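You operate a simulated robot arm through the tools that you are given. There is no shell and no other tool. Be economical: measure what you need, move in short steps, check, and stop when the job is done.

Carry out the task below with a simulated robot arm. There is one attempt and no reset: what you move stays moved.

TASK
Stand the brown moulding beside the orange corner sample. It goes on the side that lies toward x +0.7, y -0.7 (a direction in the base frame), with about 3 cm between them.

It is judged by the outcome, as a careful person would: the job done as asked, and still so three seconds after it is handed in. It fails if anything else is knocked over, pushed out of place, dropped, spilled or broken.

THE ROBOT
A 6-joint arm with a two-finger parallel gripper, fixed in place. Base frame: the origin is at the foot of the arm, x ahead of it, y to its left, z up; the work surface is at about z = 740. Lengths are in mm, angles in degrees, forces in N, time in s.
With the tool pointing down near the work surface it reaches from about 200 to 640 mm from the base axis. Its first joint turns from -66.0 to 66.0 degrees. Payload 2.7 kg.
Tool frame: the origin (TCP) lies between the finger pads and is the grasp point; the fingertips stand 23 mm ahead of it; z points along the fingers, y is the line along which they close. The gripper opens to 94 mm. The fingers are 38 mm wide and 10 mm thick; the gripper's body (54 by 96 mm) begins 39 mm behind the TCP.
Orientation is that of the tool frame in the base frame, as a unit quaternion [w, x, y, z]. With the fingers straight down and closing along the base's y, the tool's x points along the base's -x, its y along +y and its z along -z.

THE INTERFACE
- The arm moves only by the tool arm_command. Its argument "plan" is one flat list of numbers, 7 for each row, row after row: the finger opening in m, from 0 to 0.094, then the shift along the tool's x, y, z in units of 20 mm (1.0 is 20 mm), then the turn, a rotation vector about the tool's x, y, z in units of 5 degrees (1.0 is 5 degrees). In form: [grip, dx, dy, dz, ax, ay, az, grip, dx, dy, dz, ax, ay, az, ...]. A call has 1 to 20 rows; each row shifts and turns the commanded pose from where the row before left it, along the tool's axes as they then stand. A call with a number of a shift or a turn outside -1 to 1 is refused whole. A row lasts 0.2 s, in which the tool goes at most 50 mm and 8.6 degrees; a call with a longer step from one row to the next is refused whole, and so is a gripper value outside its range. A pose out of reach is approached as far as the arm can. The call stops where the force on the tool passes 40 N (or 10 N more than at its start, if that is more) or the arm is blocked; 0.2 s more then pass. The fingers move at their own pace (about 45 mm/s each) and stop on an object; they squeeze with about 44 N. The grip force told is the motor's: it shows also when the fingers shut on nothing. Time passes only in rows, and 0.2 s behind the last, so rows that do not move let the fingers close. It gives the time, the measured TCP pose, the force on the tool (base axes), the opening and the grip force at its end, in the units of the frame above (readings bear some noise).
- Cameras (640 x 400 px; columns grow to the right, rows downward): "scene" is fixed at [66.1, -422.7, 1405.6]; the picture's right is [0.82, -0.57, 0.00], its down [-0.35, -0.50, -0.79] and it looks along [0.45, 0.65, -0.61] (base axes); focal length 324 px, centre (320, 200). "wrist" rides on the gripper at [-39, 0, -44] in the tool frame; the picture's right is [0.00, -1.00, 0.00], its down [0.97, 0.00, -0.24] and it looks along [0.24, 0.00, 0.97] (tool axes); focal length 218 px, centre (320, 200).
- grab_frame(camera): a new picture of that camera. No time passes.
- pixel_to_xyz(camera, pixels): there is no depth. For up to 12 entries [column, row, z] of the newest picture of that camera ("zoom" is the newest enlarged one), the place [x, y] in the base frame at which the ray of that pixel passes the height z, good to about 2 mm, but the place of the scene camera against the robot may be out by one fixed shift of up to 12 mm in any direction. No time passes.
- enlarge(camera, box): a new picture of the part [left, top, right, bottom] of that camera's present view, enlarged. No time passes.
- finish_job(): hands the job in; it is judged then, once.

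Work in short steps. Measure before you move; look again where a grasp or a placing could have gone wrong, and mend it. You have 60 turns and 22 pictures in all, the two below and enlarged ones among them. Open the gripper and draw the arm clear of the work before you hand the job in, unless the task says otherwise; then end with one line.

The tools are called after ">>>" as name(argument=value, ...) on one line, values as JSON. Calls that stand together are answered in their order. arm_command: Moves the arm, as the interface text tells. Its arguments: {"type":"object","properties":{"plan":{"type":"array"}},"required":["plan"]} The other tools are called the same way: grab_frame (camera) takes a picture; pixel_to_xyz (camera, pixels) gives the place at which the rays of pixels pass given heights; enlarge (camera, box) takes an enlarged picture of a part of a camera's view; finish_job () hands the job in.

At the start:

```text
time: 0.0
tool_pos: [341.5, 202.7, 980.5]
orientation: [-0.001, -0.001, 1.0, 0.001]
contact_force: [0.3, -0.2, -1.2]
finger_gap: 94.0
finger_force: 0.0
```

scene: 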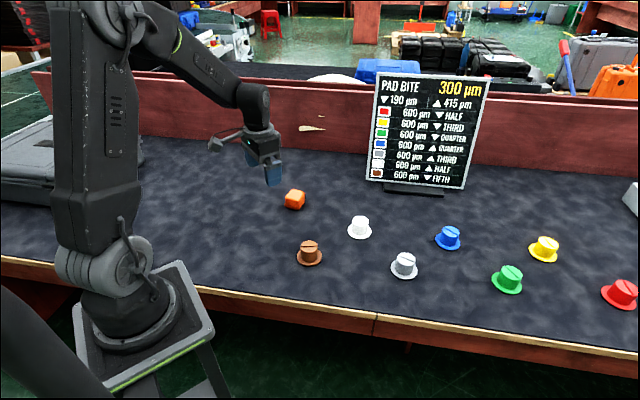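
wrist: 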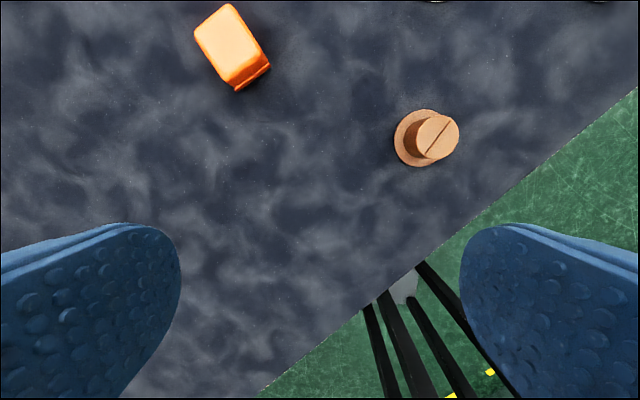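

I'll read the card and look closely at the brown moulding (about 309,252) and the orange sample (295,199).

>>> enlarge(camera="scene", box=[355, 65, 500, 200])

>>> enlarge(camera="scene", box=[265, 180, 375, 275])

>>> pixel_to_xyz(camera="wrist", pixels=[[395, 138, 740], [427, 110, 740], [427, 166, 740], [194, 32, 765], [230, 4, 765], [268, 60, 765], [232, 82, 765], [236, 91, 740], [270, 66, 740], [438, 137, 770], [415, 138, 770], [460, 136, 770]])

```text
2.96 times, centred on (428, 132) of scene
```

zoom: 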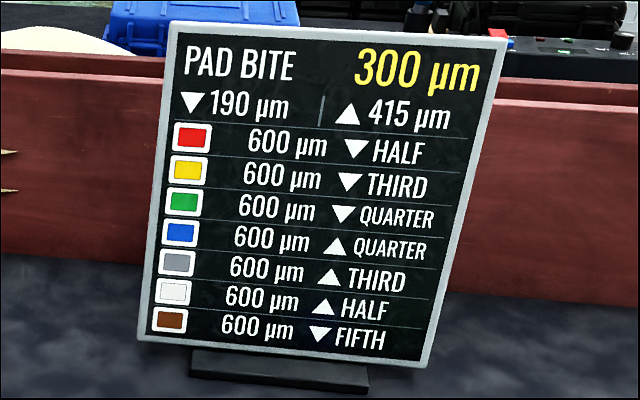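

```text
4.21 times, centred on (320, 228) of scene
```

zoom: 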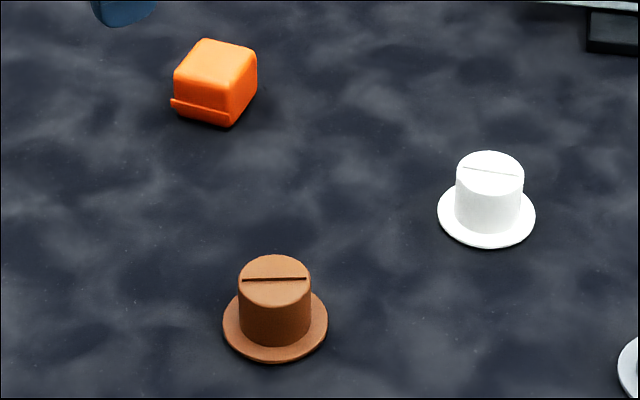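

```text
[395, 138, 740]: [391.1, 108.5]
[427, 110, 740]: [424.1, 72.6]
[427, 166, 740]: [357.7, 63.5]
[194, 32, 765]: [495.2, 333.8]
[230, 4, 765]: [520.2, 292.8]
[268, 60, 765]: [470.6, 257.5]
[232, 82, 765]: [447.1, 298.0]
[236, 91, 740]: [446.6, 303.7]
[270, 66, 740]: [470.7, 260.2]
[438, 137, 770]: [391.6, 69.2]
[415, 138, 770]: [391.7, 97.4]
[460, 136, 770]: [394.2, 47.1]
```

The brown one stands at about (391,70), brim about 67 mm across, crown about 46 mm. The orange sample is near (483,295). First I look straight down over the orange sample.

>>> arm_command(plan=[0.094, -0.9, 0.65, 0.4, 0, 0, 0, 0.094, -0.9, 0.65, 0.4, 0, 0, 0, 0.094, -0.9, 0.65, 0.4, 0, 0, 0, 0.094, -0.9, 0.65, 0.4, 0, 0, 0, 0.094, -0.9, 0.65, 0.4, 0, 0, 0, 0.094, -0.9, 0.65, 0.4, 0, 0, 0, 0.094, -0.9, 0.65, 0.4, 0, 0, 0, 0.094, 0, 0, 0, 0, 0, 0])

>>> grab_frame(camera="wrist")

```text
time: 1.8
tool_pos: [467.7, 293.6, 925.0]
orientation: [0.0, -0.001, 1.0, 0.001]
contact_force: [-0.4, 0.2, -0.1]
finger_gap: 94.0
finger_force: 0.1
```

```text
17 pictures are left
```

wrist: 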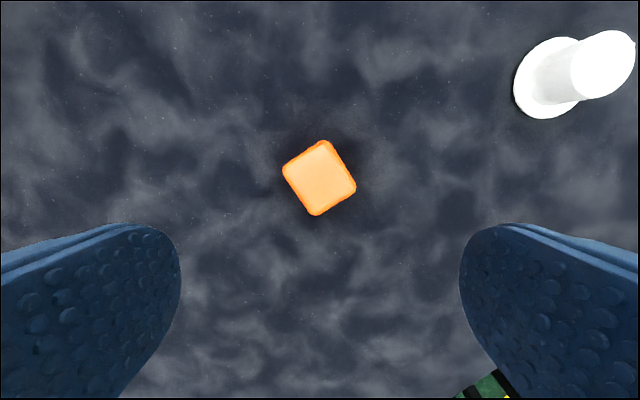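

The orange sample's corners are at (282,169), (322,140), (357,186), (316,216). I'll zoom in and measure.

>>> enlarge(camera="wrist", box=[240, 128, 400, 228])

>>> pixel_to_xyz(camera="wrist", pixels=[[282, 169, 775], [322, 140, 775], [357, 186, 775], [316, 216, 775], [544, 78, 740], [320, 178, 775], [320, 178, 740]])

>>> pixel_to_xyz(camera="scene", pixels=[[309, 256, 740], [295, 206, 740], [359, 232, 740], [319, 209.5, 740], [309, 247, 780]])

```text
4.00 times, centred on (320, 178) of wrist
```

zoom: 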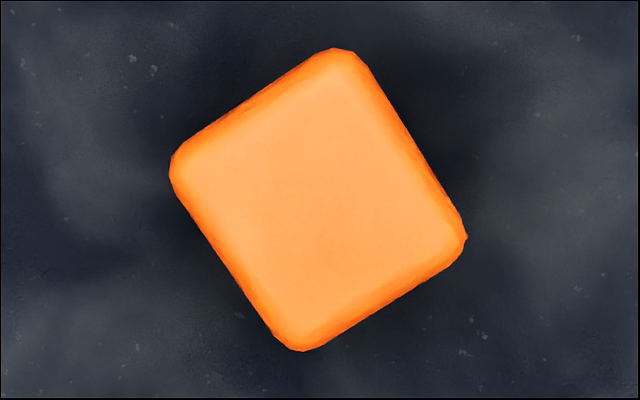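

```text
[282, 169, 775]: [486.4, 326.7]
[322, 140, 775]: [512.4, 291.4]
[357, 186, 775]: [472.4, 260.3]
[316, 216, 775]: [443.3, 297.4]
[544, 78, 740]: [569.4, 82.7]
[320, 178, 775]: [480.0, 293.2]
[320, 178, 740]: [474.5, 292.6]
```

```text
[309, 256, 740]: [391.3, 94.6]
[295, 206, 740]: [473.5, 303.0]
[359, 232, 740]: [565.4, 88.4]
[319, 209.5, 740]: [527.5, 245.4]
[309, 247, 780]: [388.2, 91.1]
```

The orange sample is centred near (478,294) with half-width about 22, and its near face points roughly toward (+0.6,-0.8). Now I look down over the brown moulding.

>>> arm_command(plan=[0.094, 0.4, -0.97, 0, 0, 0, 0, 0.094, 0.4, -0.97, 0, 0, 0, 0, 0.094, 0.4, -0.97, 0, 0, 0, 0, 0.094, 0.4, -0.97, 0, 0, 0, 0, 0.094, 0.4, -0.97, 0, 0, 0, 0, 0.094, 0.4, -0.97, 0, 0, 0, 0, 0.094, 0.4, -0.97, 0, 0, 0, 0, 0.094, 0.4, -0.97, 0, 0, 0, 0, 0.094, 0.4, -0.97, 0, 0, 0, 0, 0.094, 0.4, -0.97, 0, 0, 0, 0, 0.094, 0.4, -0.97, 0, 0, 0, 0, 0.094, 0, 0, 0, 0, 0, 0])

>>> enlarge(camera="wrist", box=[240, 100, 400, 200])

```text
time: 4.4
tool_pos: [378.9, 80.8, 922.0]
orientation: [0.0, 0.0, 1.0, 0.002]
contact_force: [-0.6, 0.4, 0.4]
finger_gap: 93.9
finger_force: 0.1
```

```text
4.00 times, centred on (320, 150) of wrist
```

zoom: 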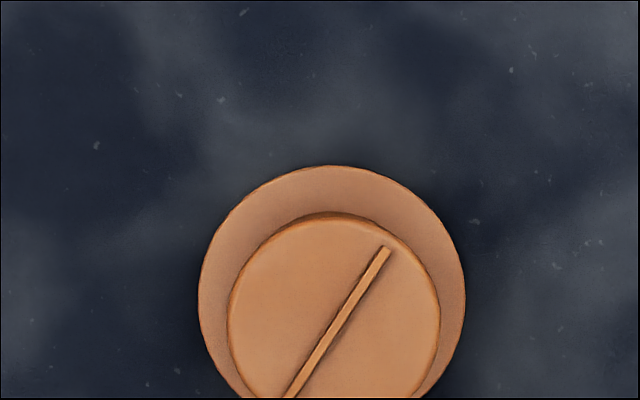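

The brim's circle in the zoom is centred near (332,298), and the crown top near (334,320). Next I measure both.

>>> pixel_to_xyz(camera="zoom", pixels=[[332, 299, 743], [198, 299, 743], [466, 299, 743], [332, 165, 743], [334, 322, 780], [228, 322, 780], [441, 322, 780], [334, 214, 780], [382, 248, 780], [290, 396, 780]])

>>> enlarge(camera="scene", box=[279, 225, 339, 275])

```text
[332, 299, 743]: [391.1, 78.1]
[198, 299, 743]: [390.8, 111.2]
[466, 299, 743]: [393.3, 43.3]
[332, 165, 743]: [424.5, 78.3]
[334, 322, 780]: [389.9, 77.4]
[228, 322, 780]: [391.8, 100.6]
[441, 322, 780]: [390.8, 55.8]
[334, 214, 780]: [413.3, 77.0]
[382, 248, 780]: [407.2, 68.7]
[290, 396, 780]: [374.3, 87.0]
```

```text
8.00 times, centred on (309, 250) of scene
```

zoom: 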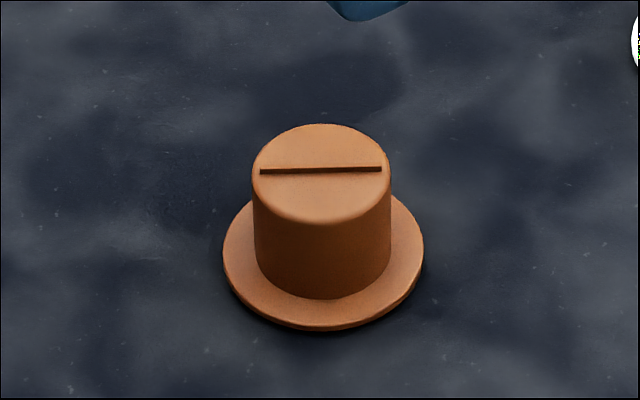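

The brown moulding's axis is at (391,78), with crown about 45 mm and top near z = 776. The raised bar on top runs along (0.87,-0.48). I'll centre the tool, line the closing axis up with that bar, and descend partway.

>>> arm_command(plan=[0.094, -0.6, -0.15, 0, 0, 0, 0, 0.094, 0, 0, 0, 0, 0, -0.94, 0.094, 0, 0, 0, 0, 0, -0.94, 0.094, 0, 0, 0, 0, 0, -0.94, 0.094, 0, 0, 0, 0, 0, -0.94, 0.094, 0, 0, 0, 0, 0, -0.94, 0.094, 0, 0, 0, 0, 0, -0.94, 0.094, 0, 0, 0, 0, 0, -0.94, 0.094, 0, 0, 0, 0, 0, -0.94, 0.094, 0, 0, 0, 0, 0, -0.94, 0.094, 0, 0, 0, 0, 0, -0.94, 0.094, 0, 0, 0, 0, 0, -0.94, 0.094, 0, 0, 0, 0, 0, -0.94, 0.094, 0, 0, 0, 0, 0, -0.94, 0.094, 0, 0, 1, 0, 0, 0, 0.094, 0, 0, 1, 0, 0, 0, 0.094, 0, 0, 1, 0, 0, 0, 0.094, 0, 0, 0.6, 0, 0, 0, 0.094, 0, 0, 0, 0, 0, 0])

>>> grab_frame(camera="wrist")

```text
time: 8.4
tool_pos: [389.1, 78.1, 851.9]
orientation: [0.001, -0.508, 0.861, 0.002]
contact_force: [0.6, 0.1, -0.6]
finger_gap: 93.9
finger_force: 0.0
```

```text
13 pictures are left
```

wrist: 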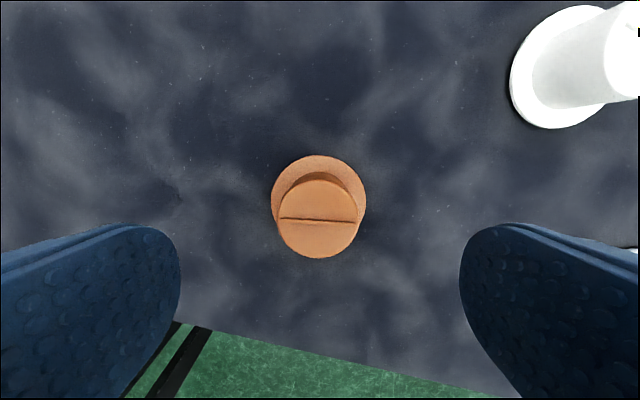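

The bar now lies along the closing axis and the moulding is centred between the fingers. I go down to TCP z of about 772, so the fingertips stay clear above the brim.

>>> arm_command(plan=[0.094, -0.05, -0.09, 0.8, 0, 0, 0, 0.094, 0, 0, 0.8, 0, 0, 0, 0.094, 0, 0, 0.8, 0, 0, 0, 0.094, 0, 0, 0.8, 0, 0, 0, 0.094, 0, 0, 0.8, 0, 0, 0, 0.094, 0, 0, 0, 0, 0, 0, 0.094, 0, 0, 0, 0, 0, 0])

>>> enlarge(camera="scene", box=[249, 195, 369, 285])

```text
time: 10.0
tool_pos: [393.4, 78.3, 772.1]
orientation: [0.001, -0.508, 0.861, 0.001]
contact_force: [0.4, -0.4, 0.2]
finger_gap: 93.9
finger_force: 0.1
```

```text
4.44 times, centred on (309, 240) of scene
```

zoom: 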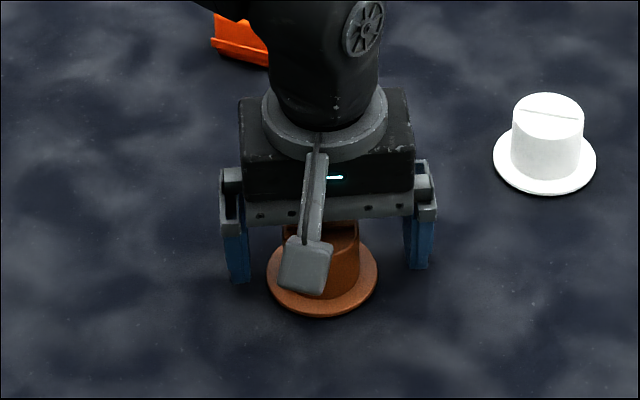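

The fingers straddle the crown and are clear of the brim. I close stepwise to find where the crown makes contact before squeezing.

>>> arm_command(plan=[0.05, 0, 0, 0, 0, 0, 0, 0.05, 0, 0, 0, 0, 0, 0, 0.05, 0, 0, 0, 0, 0, 0, 0.047, 0, 0, 0, 0, 0, 0, 0.047, 0, 0, 0, 0, 0, 0])

```text
time: 11.2
tool_pos: [393.8, 77.6, 771.8]
orientation: [-0.001, -0.508, 0.861, 0.001]
contact_force: [-0.5, 0.1, -0.6]
finger_gap: 47.2
finger_force: 0.1
```

No contact at 47 mm yet, so I continue in small steps.

>>> arm_command(plan=[0.046, 0, 0, 0, 0, 0, 0, 0.046, 0, 0, 0, 0, 0, 0])

>>> arm_command(plan=[0.0455, 0, 0, 0, 0, 0, 0, 0.0455, 0, 0, 0, 0, 0, 0])

>>> arm_command(plan=[0.045, 0, 0, 0, 0, 0, 0, 0.045, 0, 0, 0, 0, 0, 0])

>>> arm_command(plan=[0.0445, 0, 0, 0, 0, 0, 0, 0.0445, 0, 0, 0, 0, 0, 0])

```text
time: 11.8
tool_pos: [393.8, 77.1, 771.8]
orientation: [0.0, -0.508, 0.861, 0.001]
contact_force: [-0.3, 0.1, 0.1]
finger_gap: 45.9
finger_force: 0.3
```

```text
time: 12.4
tool_pos: [393.1, 78.2, 773.2]
orientation: [-0.001, -0.508, 0.861, 0.001]
contact_force: [-0.3, 0.6, 0.2]
finger_gap: 45.9
finger_force: 0.5
```

```text
time: 13.0
tool_pos: [392.5, 78.1, 772.2]
orientation: [0.0, -0.509, 0.861, 0.001]
contact_force: [0.6, 0.0, -0.1]
finger_gap: 45.8
finger_force: 0.9
```

```text
time: 13.6
tool_pos: [393.9, 78.3, 773.6]
orientation: [0.0, -0.508, 0.861, 0.001]
contact_force: [0.3, -0.1, 0.9]
finger_gap: 45.6
finger_force: 9.9
```

Contact is at about 45.9 mm. The command sets how hard it squeezes: it is now 45.6 mm and about 10 N, a bite of about 0.3 mm, which suits the card's light-bite figures. I recheck that it has settled, then try a small lift without squeezing harder.

>>> arm_command(plan=[0.0445, 0, 0, 0, 0, 0, 0, 0.0445, 0, 0, 0, 0, 0, 0, 0.0445, 0, 0, 0, 0, 0, 0])

>>> arm_command(plan=[0.0445, 0, 0, 0, 0, 0, 0, 0.0445, 0, 0, 0, 0, 0, 0])

```text
time: 14.4
tool_pos: [394.2, 77.4, 771.8]
orientation: [0.0, -0.509, 0.861, 0.002]
contact_force: [0.6, -0.9, -0.4]
finger_gap: 45.4
finger_force: 5.0
```

```text
time: 15.0
tool_pos: [393.6, 77.9, 771.7]
orientation: [0.0, -0.508, 0.861, 0.001]
contact_force: [-0.4, 0.4, -0.4]
finger_gap: 45.4
finger_force: 5.3
```

It settled at 45.4 mm and about 5 N as the moulding centred itself. I try a slow 10 mm lift.

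>>> arm_command(plan=[0.0445, 0, 0, -0.1, 0, 0, 0, 0.0445, 0, 0, -0.2, 0, 0, 0, 0.0445, 0, 0, -0.2, 0, 0, 0, 0.0445, 0, 0, 0, 0, 0, 0])

>>> enlarge(camera="scene", box=[249, 195, 369, 285])

```text
time: 16.0
tool_pos: [393.4, 77.4, 783.2]
orientation: [-0.001, -0.508, 0.861, 0.0]
contact_force: [0.4, -0.5, -1.3]
finger_gap: 45.6
finger_force: 1.0
```

```text
4.44 times, centred on (309, 240) of scene
```

zoom: 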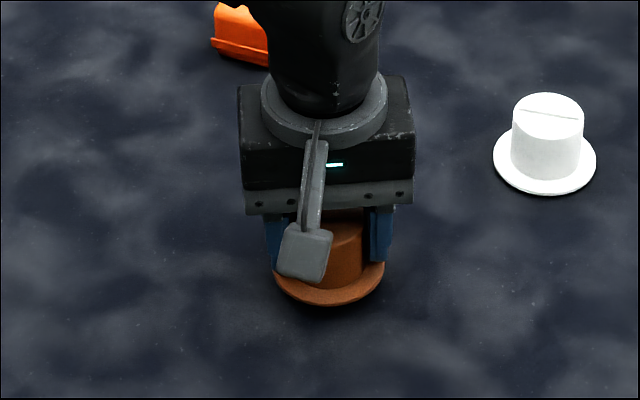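

It came up (brim edge now at zoom row 306, about -1.3 N weight), but the grip force reads only about 1 N. I tighten a little and watch the gap.

>>> arm_command(plan=[0.044, 0, 0, 0, 0, 0, 0, 0.044, 0, 0, 0, 0, 0, 0])

>>> arm_command(plan=[0.0435, 0, 0, 0, 0, 0, 0, 0.0435, 0, 0, 0, 0, 0, 0])

```text
time: 16.6
tool_pos: [394.0, 77.8, 780.6]
orientation: [-0.001, -0.508, 0.861, 0.001]
contact_force: [0.0, 0.0, -1.3]
finger_gap: 45.5
finger_force: 1.2
```

```text
time: 17.2
tool_pos: [394.3, 77.8, 780.9]
orientation: [-0.001, -0.509, 0.861, 0.001]
contact_force: [-0.3, 0.0, -1.5]
finger_gap: 44.6
finger_force: 44.3
```

The force jumped to 44 N at 44.6 mm, which is more bite than I want, so I ease back.

>>> arm_command(plan=[0.044, 0, 0, 0, 0, 0, 0, 0.044, 0, 0, 0, 0, 0, 0])

>>> enlarge(camera="scene", box=[249, 195, 369, 285])

```text
time: 17.8
tool_pos: [395.2, 77.7, 782.7]
orientation: [0.0, -0.508, 0.862, 0.001]
contact_force: [0.3, 0.3, 0.2]
finger_gap: 44.9
finger_force: 20.8
```

```text
4.44 times, centred on (309, 240) of scene
```

zoom: 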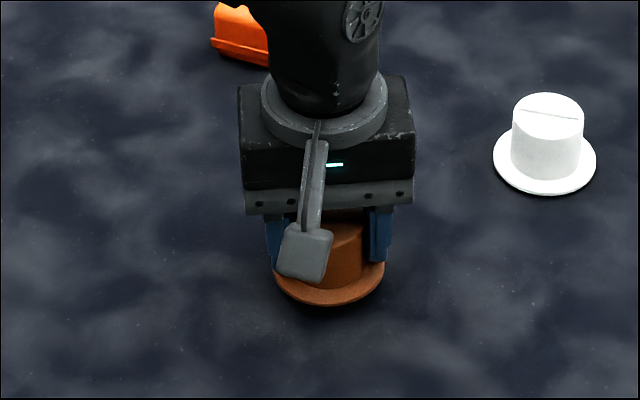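

It is held at about 20 N with the shape intact. I lift clear and carry it toward (540,232).

>>> arm_command(plan=[0.044, 0, 0, -0.6, 0, 0, 0, 0.044, 0, 0, -0.7, 0, 0, 0, 0.044, 0, 0, -0.7, 0, 0, 0, 0.044, 0, 0, -0.7, 0, 0, 0, 0.044, 0, 0, -0.7, 0, 0, 0, 0.044, 0, 0, 0, 0, 0, 0])

>>> arm_command(plan=[0.044, -0.35, -0.09, 0, 0, 0, 0, 0.044, -0.69, -0.18, 0, 0, 0, 0, 0.044, -0.69, -0.18, 0, 0, 0, 0, 0.044, -0.69, -0.18, 0, 0, 0, 0, 0.044, -0.69, -0.18, 0, 0, 0, 0, 0.044, -0.69, -0.18, 0, 0, 0, 0, 0.044, -0.69, -0.18, 0, 0, 0, 0, 0.044, -0.69, -0.18, 0, 0, 0, 0, 0.044, -0.69, -0.18, 0, 0, 0, 0, 0.044, -0.69, -0.18, 0, 0, 0, 0, 0.044, -0.69, -0.18, 0, 0, 0, 0, 0.044, -0.69, -0.18, 0, 0, 0, 0, 0.044, -0.69, -0.18, 0, 0, 0, 0, 0.044, -0.69, -0.18, 0, 0, 0, 0, 0.044, -0.69, -0.18, 0, 0, 0, 0, 0.044, -0.35, -0.09, 0, 0, 0, 0, 0.044, 0, 0, 0, 0, 0, 0, 0.044, 0, 0, 0, 0, 0, 0])

>>> grab_frame(camera="wrist")

>>> enlarge(camera="scene", box=[240, 135, 380, 235])

```text
time: 19.2
tool_pos: [393.6, 78.3, 851.7]
orientation: [-0.001, -0.508, 0.861, 0.0]
contact_force: [0.0, 0.8, -0.8]
finger_gap: 45.1
finger_force: 10.3
```

```text
time: 23.0
tool_pos: [540.7, 230.6, 850.3]
orientation: [0.0, -0.509, 0.861, 0.001]
contact_force: [-0.1, 0.6, -0.2]
finger_gap: 45.4
finger_force: 15.7
```

```text
9 pictures are left
```

wrist: 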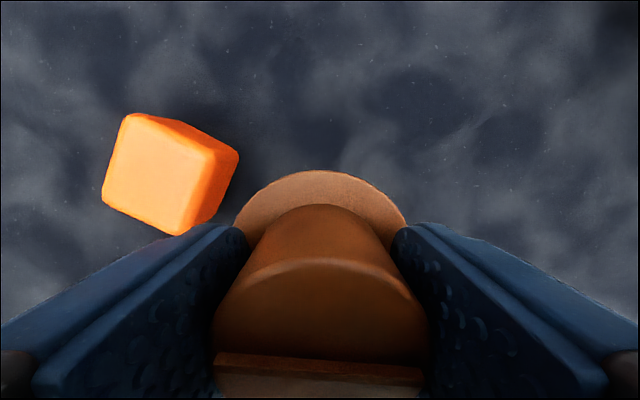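

```text
4.00 times, centred on (310, 185) of scene
```

zoom: 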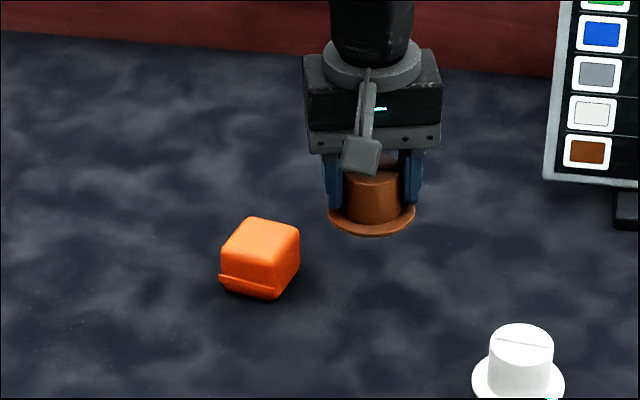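

The moulding is still upright in the grip. I measure the orange sample's facing edge from this view: foot of the face from (238,158) to (208,222), top edge from (212,155) to (180,235).

>>> pixel_to_xyz(camera="wrist", pixels=[[239, 158, 742], [210, 220, 742], [225, 188, 742], [208, 158, 778], [180, 234, 778], [128, 114, 778], [103, 196, 778], [320, 171, 821]])

```text
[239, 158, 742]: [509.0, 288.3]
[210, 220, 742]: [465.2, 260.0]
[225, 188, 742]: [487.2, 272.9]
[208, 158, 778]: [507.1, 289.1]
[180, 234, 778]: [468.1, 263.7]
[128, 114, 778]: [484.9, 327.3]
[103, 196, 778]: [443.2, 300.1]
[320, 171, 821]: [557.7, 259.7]
```

The gap works out to about 30.6 mm and the direction is right at (+64,-64). I lower it to just above the surface.

>>> arm_command(plan=[0.044, 0, 0, 0.5, 0, 0, 0, 0.044, 0, 0, 0.7, 0, 0, 0, 0.044, 0, 0, 0.7, 0, 0, 0, 0.044, 0, 0, 0.7, 0, 0, 0, 0.044, 0, 0, 0.6, 0, 0, 0, 0.044, 0, 0, 0.4, 0, 0, 0, 0.044, 0, 0, 0, 0, 0, 0, 0.044, 0, 0, 0, 0, 0, 0])

>>> arm_command(plan=[0.044, 0, 0, 0.07, 0, 0, 0, 0.044, 0, 0, 0, 0, 0, 0])

>>> enlarge(camera="scene", box=[260, 160, 360, 230])

```text
time: 24.8
tool_pos: [541.5, 232.2, 778.1]
orientation: [0.001, -0.508, 0.861, 0.001]
contact_force: [-0.3, 1.2, -0.4]
finger_gap: 45.0
finger_force: 14.8
```

```text
time: 25.4
tool_pos: [540.9, 233.4, 776.7]
orientation: [0.0, -0.509, 0.861, 0.001]
contact_force: [0.2, 0.5, -0.6]
finger_gap: 45.0
finger_force: 1.4
```

```text
5.71 times, centred on (310, 195) of scene
```

zoom: 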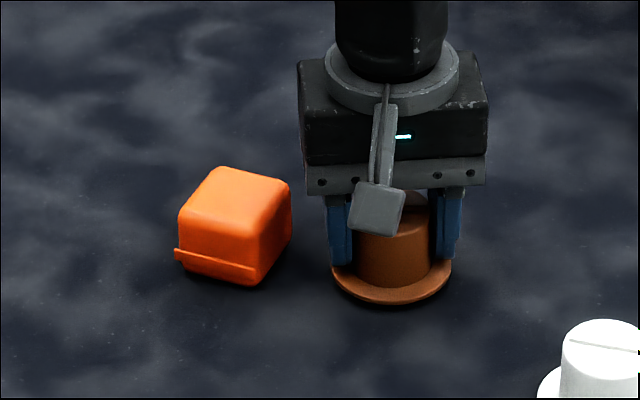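

It is nearly down, with no upward force yet. I go on in 1 mm steps until it touches.

>>> arm_command(plan=[0.044, 0, 0, 0.06, 0, 0, 0, 0.044, 0, 0, 0, 0, 0, 0])

>>> arm_command(plan=[0.044, 0, 0, 0.06, 0, 0, 0, 0.044, 0, 0, 0, 0, 0, 0])

>>> arm_command(plan=[0.044, 0, 0, 0.05, 0, 0, 0, 0.044, 0, 0, 0, 0, 0, 0])

```text
time: 26.0
tool_pos: [541.1, 232.8, 775.2]
orientation: [-0.001, -0.508, 0.861, 0.001]
contact_force: [-0.6, -0.5, -1.3]
finger_gap: 45.5
finger_force: 10.7
```

```text
time: 26.6
tool_pos: [542.1, 232.1, 773.8]
orientation: [0.0, -0.508, 0.862, 0.001]
contact_force: [0.0, 0.8, -0.5]
finger_gap: 45.1
finger_force: 20.5
```

```text
time: 27.2
tool_pos: [542.5, 232.0, 773.6]
orientation: [0.001, -0.508, 0.861, 0.001]
contact_force: [-0.4, 0.4, 1.2]
finger_gap: 45.2
finger_force: 5.9
```

>>> arm_command(plan=[0.044, 0, 0, 0.04, 0, 0, 0, 0.044, 0, 0, 0, 0, 0, 0])

>>> arm_command(plan=[0.044, 0, 0, 0.04, 0, 0, 0, 0.044, 0, 0, 0, 0, 0, 0])

```text
time: 27.8
tool_pos: [540.6, 231.8, 773.0]
orientation: [0.0, -0.509, 0.861, 0.001]
contact_force: [0.6, 0.0, 2.1]
finger_gap: 45.4
finger_force: 11.2
```

```text
time: 28.4
tool_pos: [540.9, 233.1, 771.4]
orientation: [0.0, -0.508, 0.861, 0.001]
contact_force: [1.5, -0.8, 2.1]
finger_gap: 45.1
finger_force: 15.5
```

The upward force is +2.1 N, so it is standing on the surface. I open gently to 64 mm, leaving the finger well clear of the orange sample, and then rise straight up.

>>> arm_command(plan=[0.046, 0, 0, 0, 0, 0, 0, 0.048, 0, 0, 0, 0, 0, 0, 0.054, 0, 0, 0, 0, 0, 0, 0.064, 0, 0, 0, 0, 0, 0, 0.064, 0, 0, 0, 0, 0, 0])

>>> arm_command(plan=[0.064, 0, 0, -0.4, 0, 0, 0, 0.064, 0, 0, -0.7, 0, 0, 0, 0.064, 0, 0, -1, 0, 0, 0, 0.064, 0, 0, -1, 0, 0, 0, 0.064, 0, 0, -1, 0, 0, 0, 0.064, 0, 0, -1, 0, 0, 0, 0.064, 0, 0, -1, 0, 0, 0, 0.064, 0, 0, -1, 0, 0, 0, 0.064, 0, 0, 0, 0, 0, 0])

>>> grab_frame(camera="wrist")

>>> enlarge(camera="scene", box=[260, 160, 360, 230])

```text
time: 29.6
tool_pos: [541.4, 233.4, 770.9]
orientation: [-0.001, -0.509, 0.861, 0.0]
contact_force: [0.2, 0.6, 0.2]
finger_gap: 64.2
finger_force: 0.0
```

```text
time: 31.6
tool_pos: [540.4, 232.3, 913.0]
orientation: [0.0, -0.509, 0.861, 0.001]
contact_force: [-0.1, -0.3, 0.1]
finger_gap: 64.1
finger_force: 0.0
```

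```text
6 pictures are left
```

wrist: 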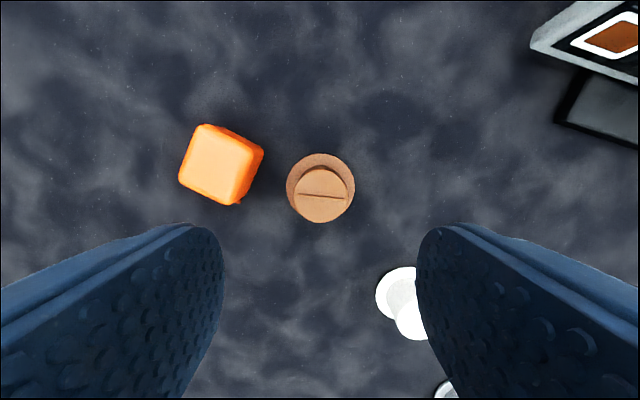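

```text
5.71 times, centred on (310, 195) of scene
```

zoom: 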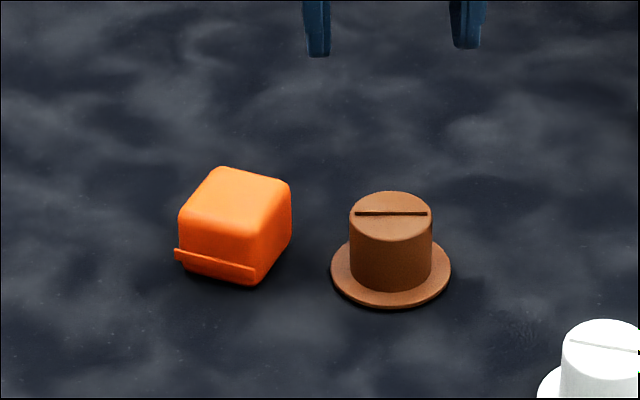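

The moulding stands upright and undamaged. The brim-to-face gap is about 31 px at roughly 0.97 mm/px, so about 30 mm. I draw the arm clear upward and back.

>>> arm_command(plan=[0.064, 0, 0, -1, 0, 0, 0, 0.064, 0, 0, -1, 0, 0, 0, 0.064, 0.9, 0, 0, 0, 0, 0, 0.064, 0.9, 0, 0, 0, 0, 0, 0.064, 0.9, 0, 0, 0, 0, 0, 0.064, 0.9, 0, 0, 0, 0, 0, 0.064, 0.9, 0, 0, 0, 0, 0, 0.064, 0.9, 0, 0, 0, 0, 0, 0.064, 0, 0, 0, 0, 0, 0])

>>> grab_frame(camera="scene")

```text
time: 33.6
tool_pos: [490.8, 136.7, 954.0]
orientation: [0.0, -0.51, 0.86, 0.002]
contact_force: [-1.5, 0.8, 0.5]
finger_gap: 64.1
finger_force: 0.2
```

```text
4 pictures are left
```

scene: 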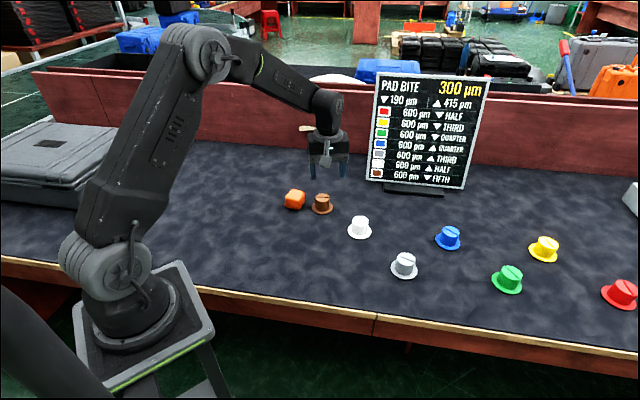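

The scene picture shows everything in place and the arm clear, so I hand the job in.

>>> finish_job()

```text
The job is handed in.
```

The brown moulding stands upright about 30 mm from the orange corner sample, on its +x/-y side. Nothing else was moved, but the grip briefly reached about 44 N during the lift before I eased it, and the moulding showed no visible damage.
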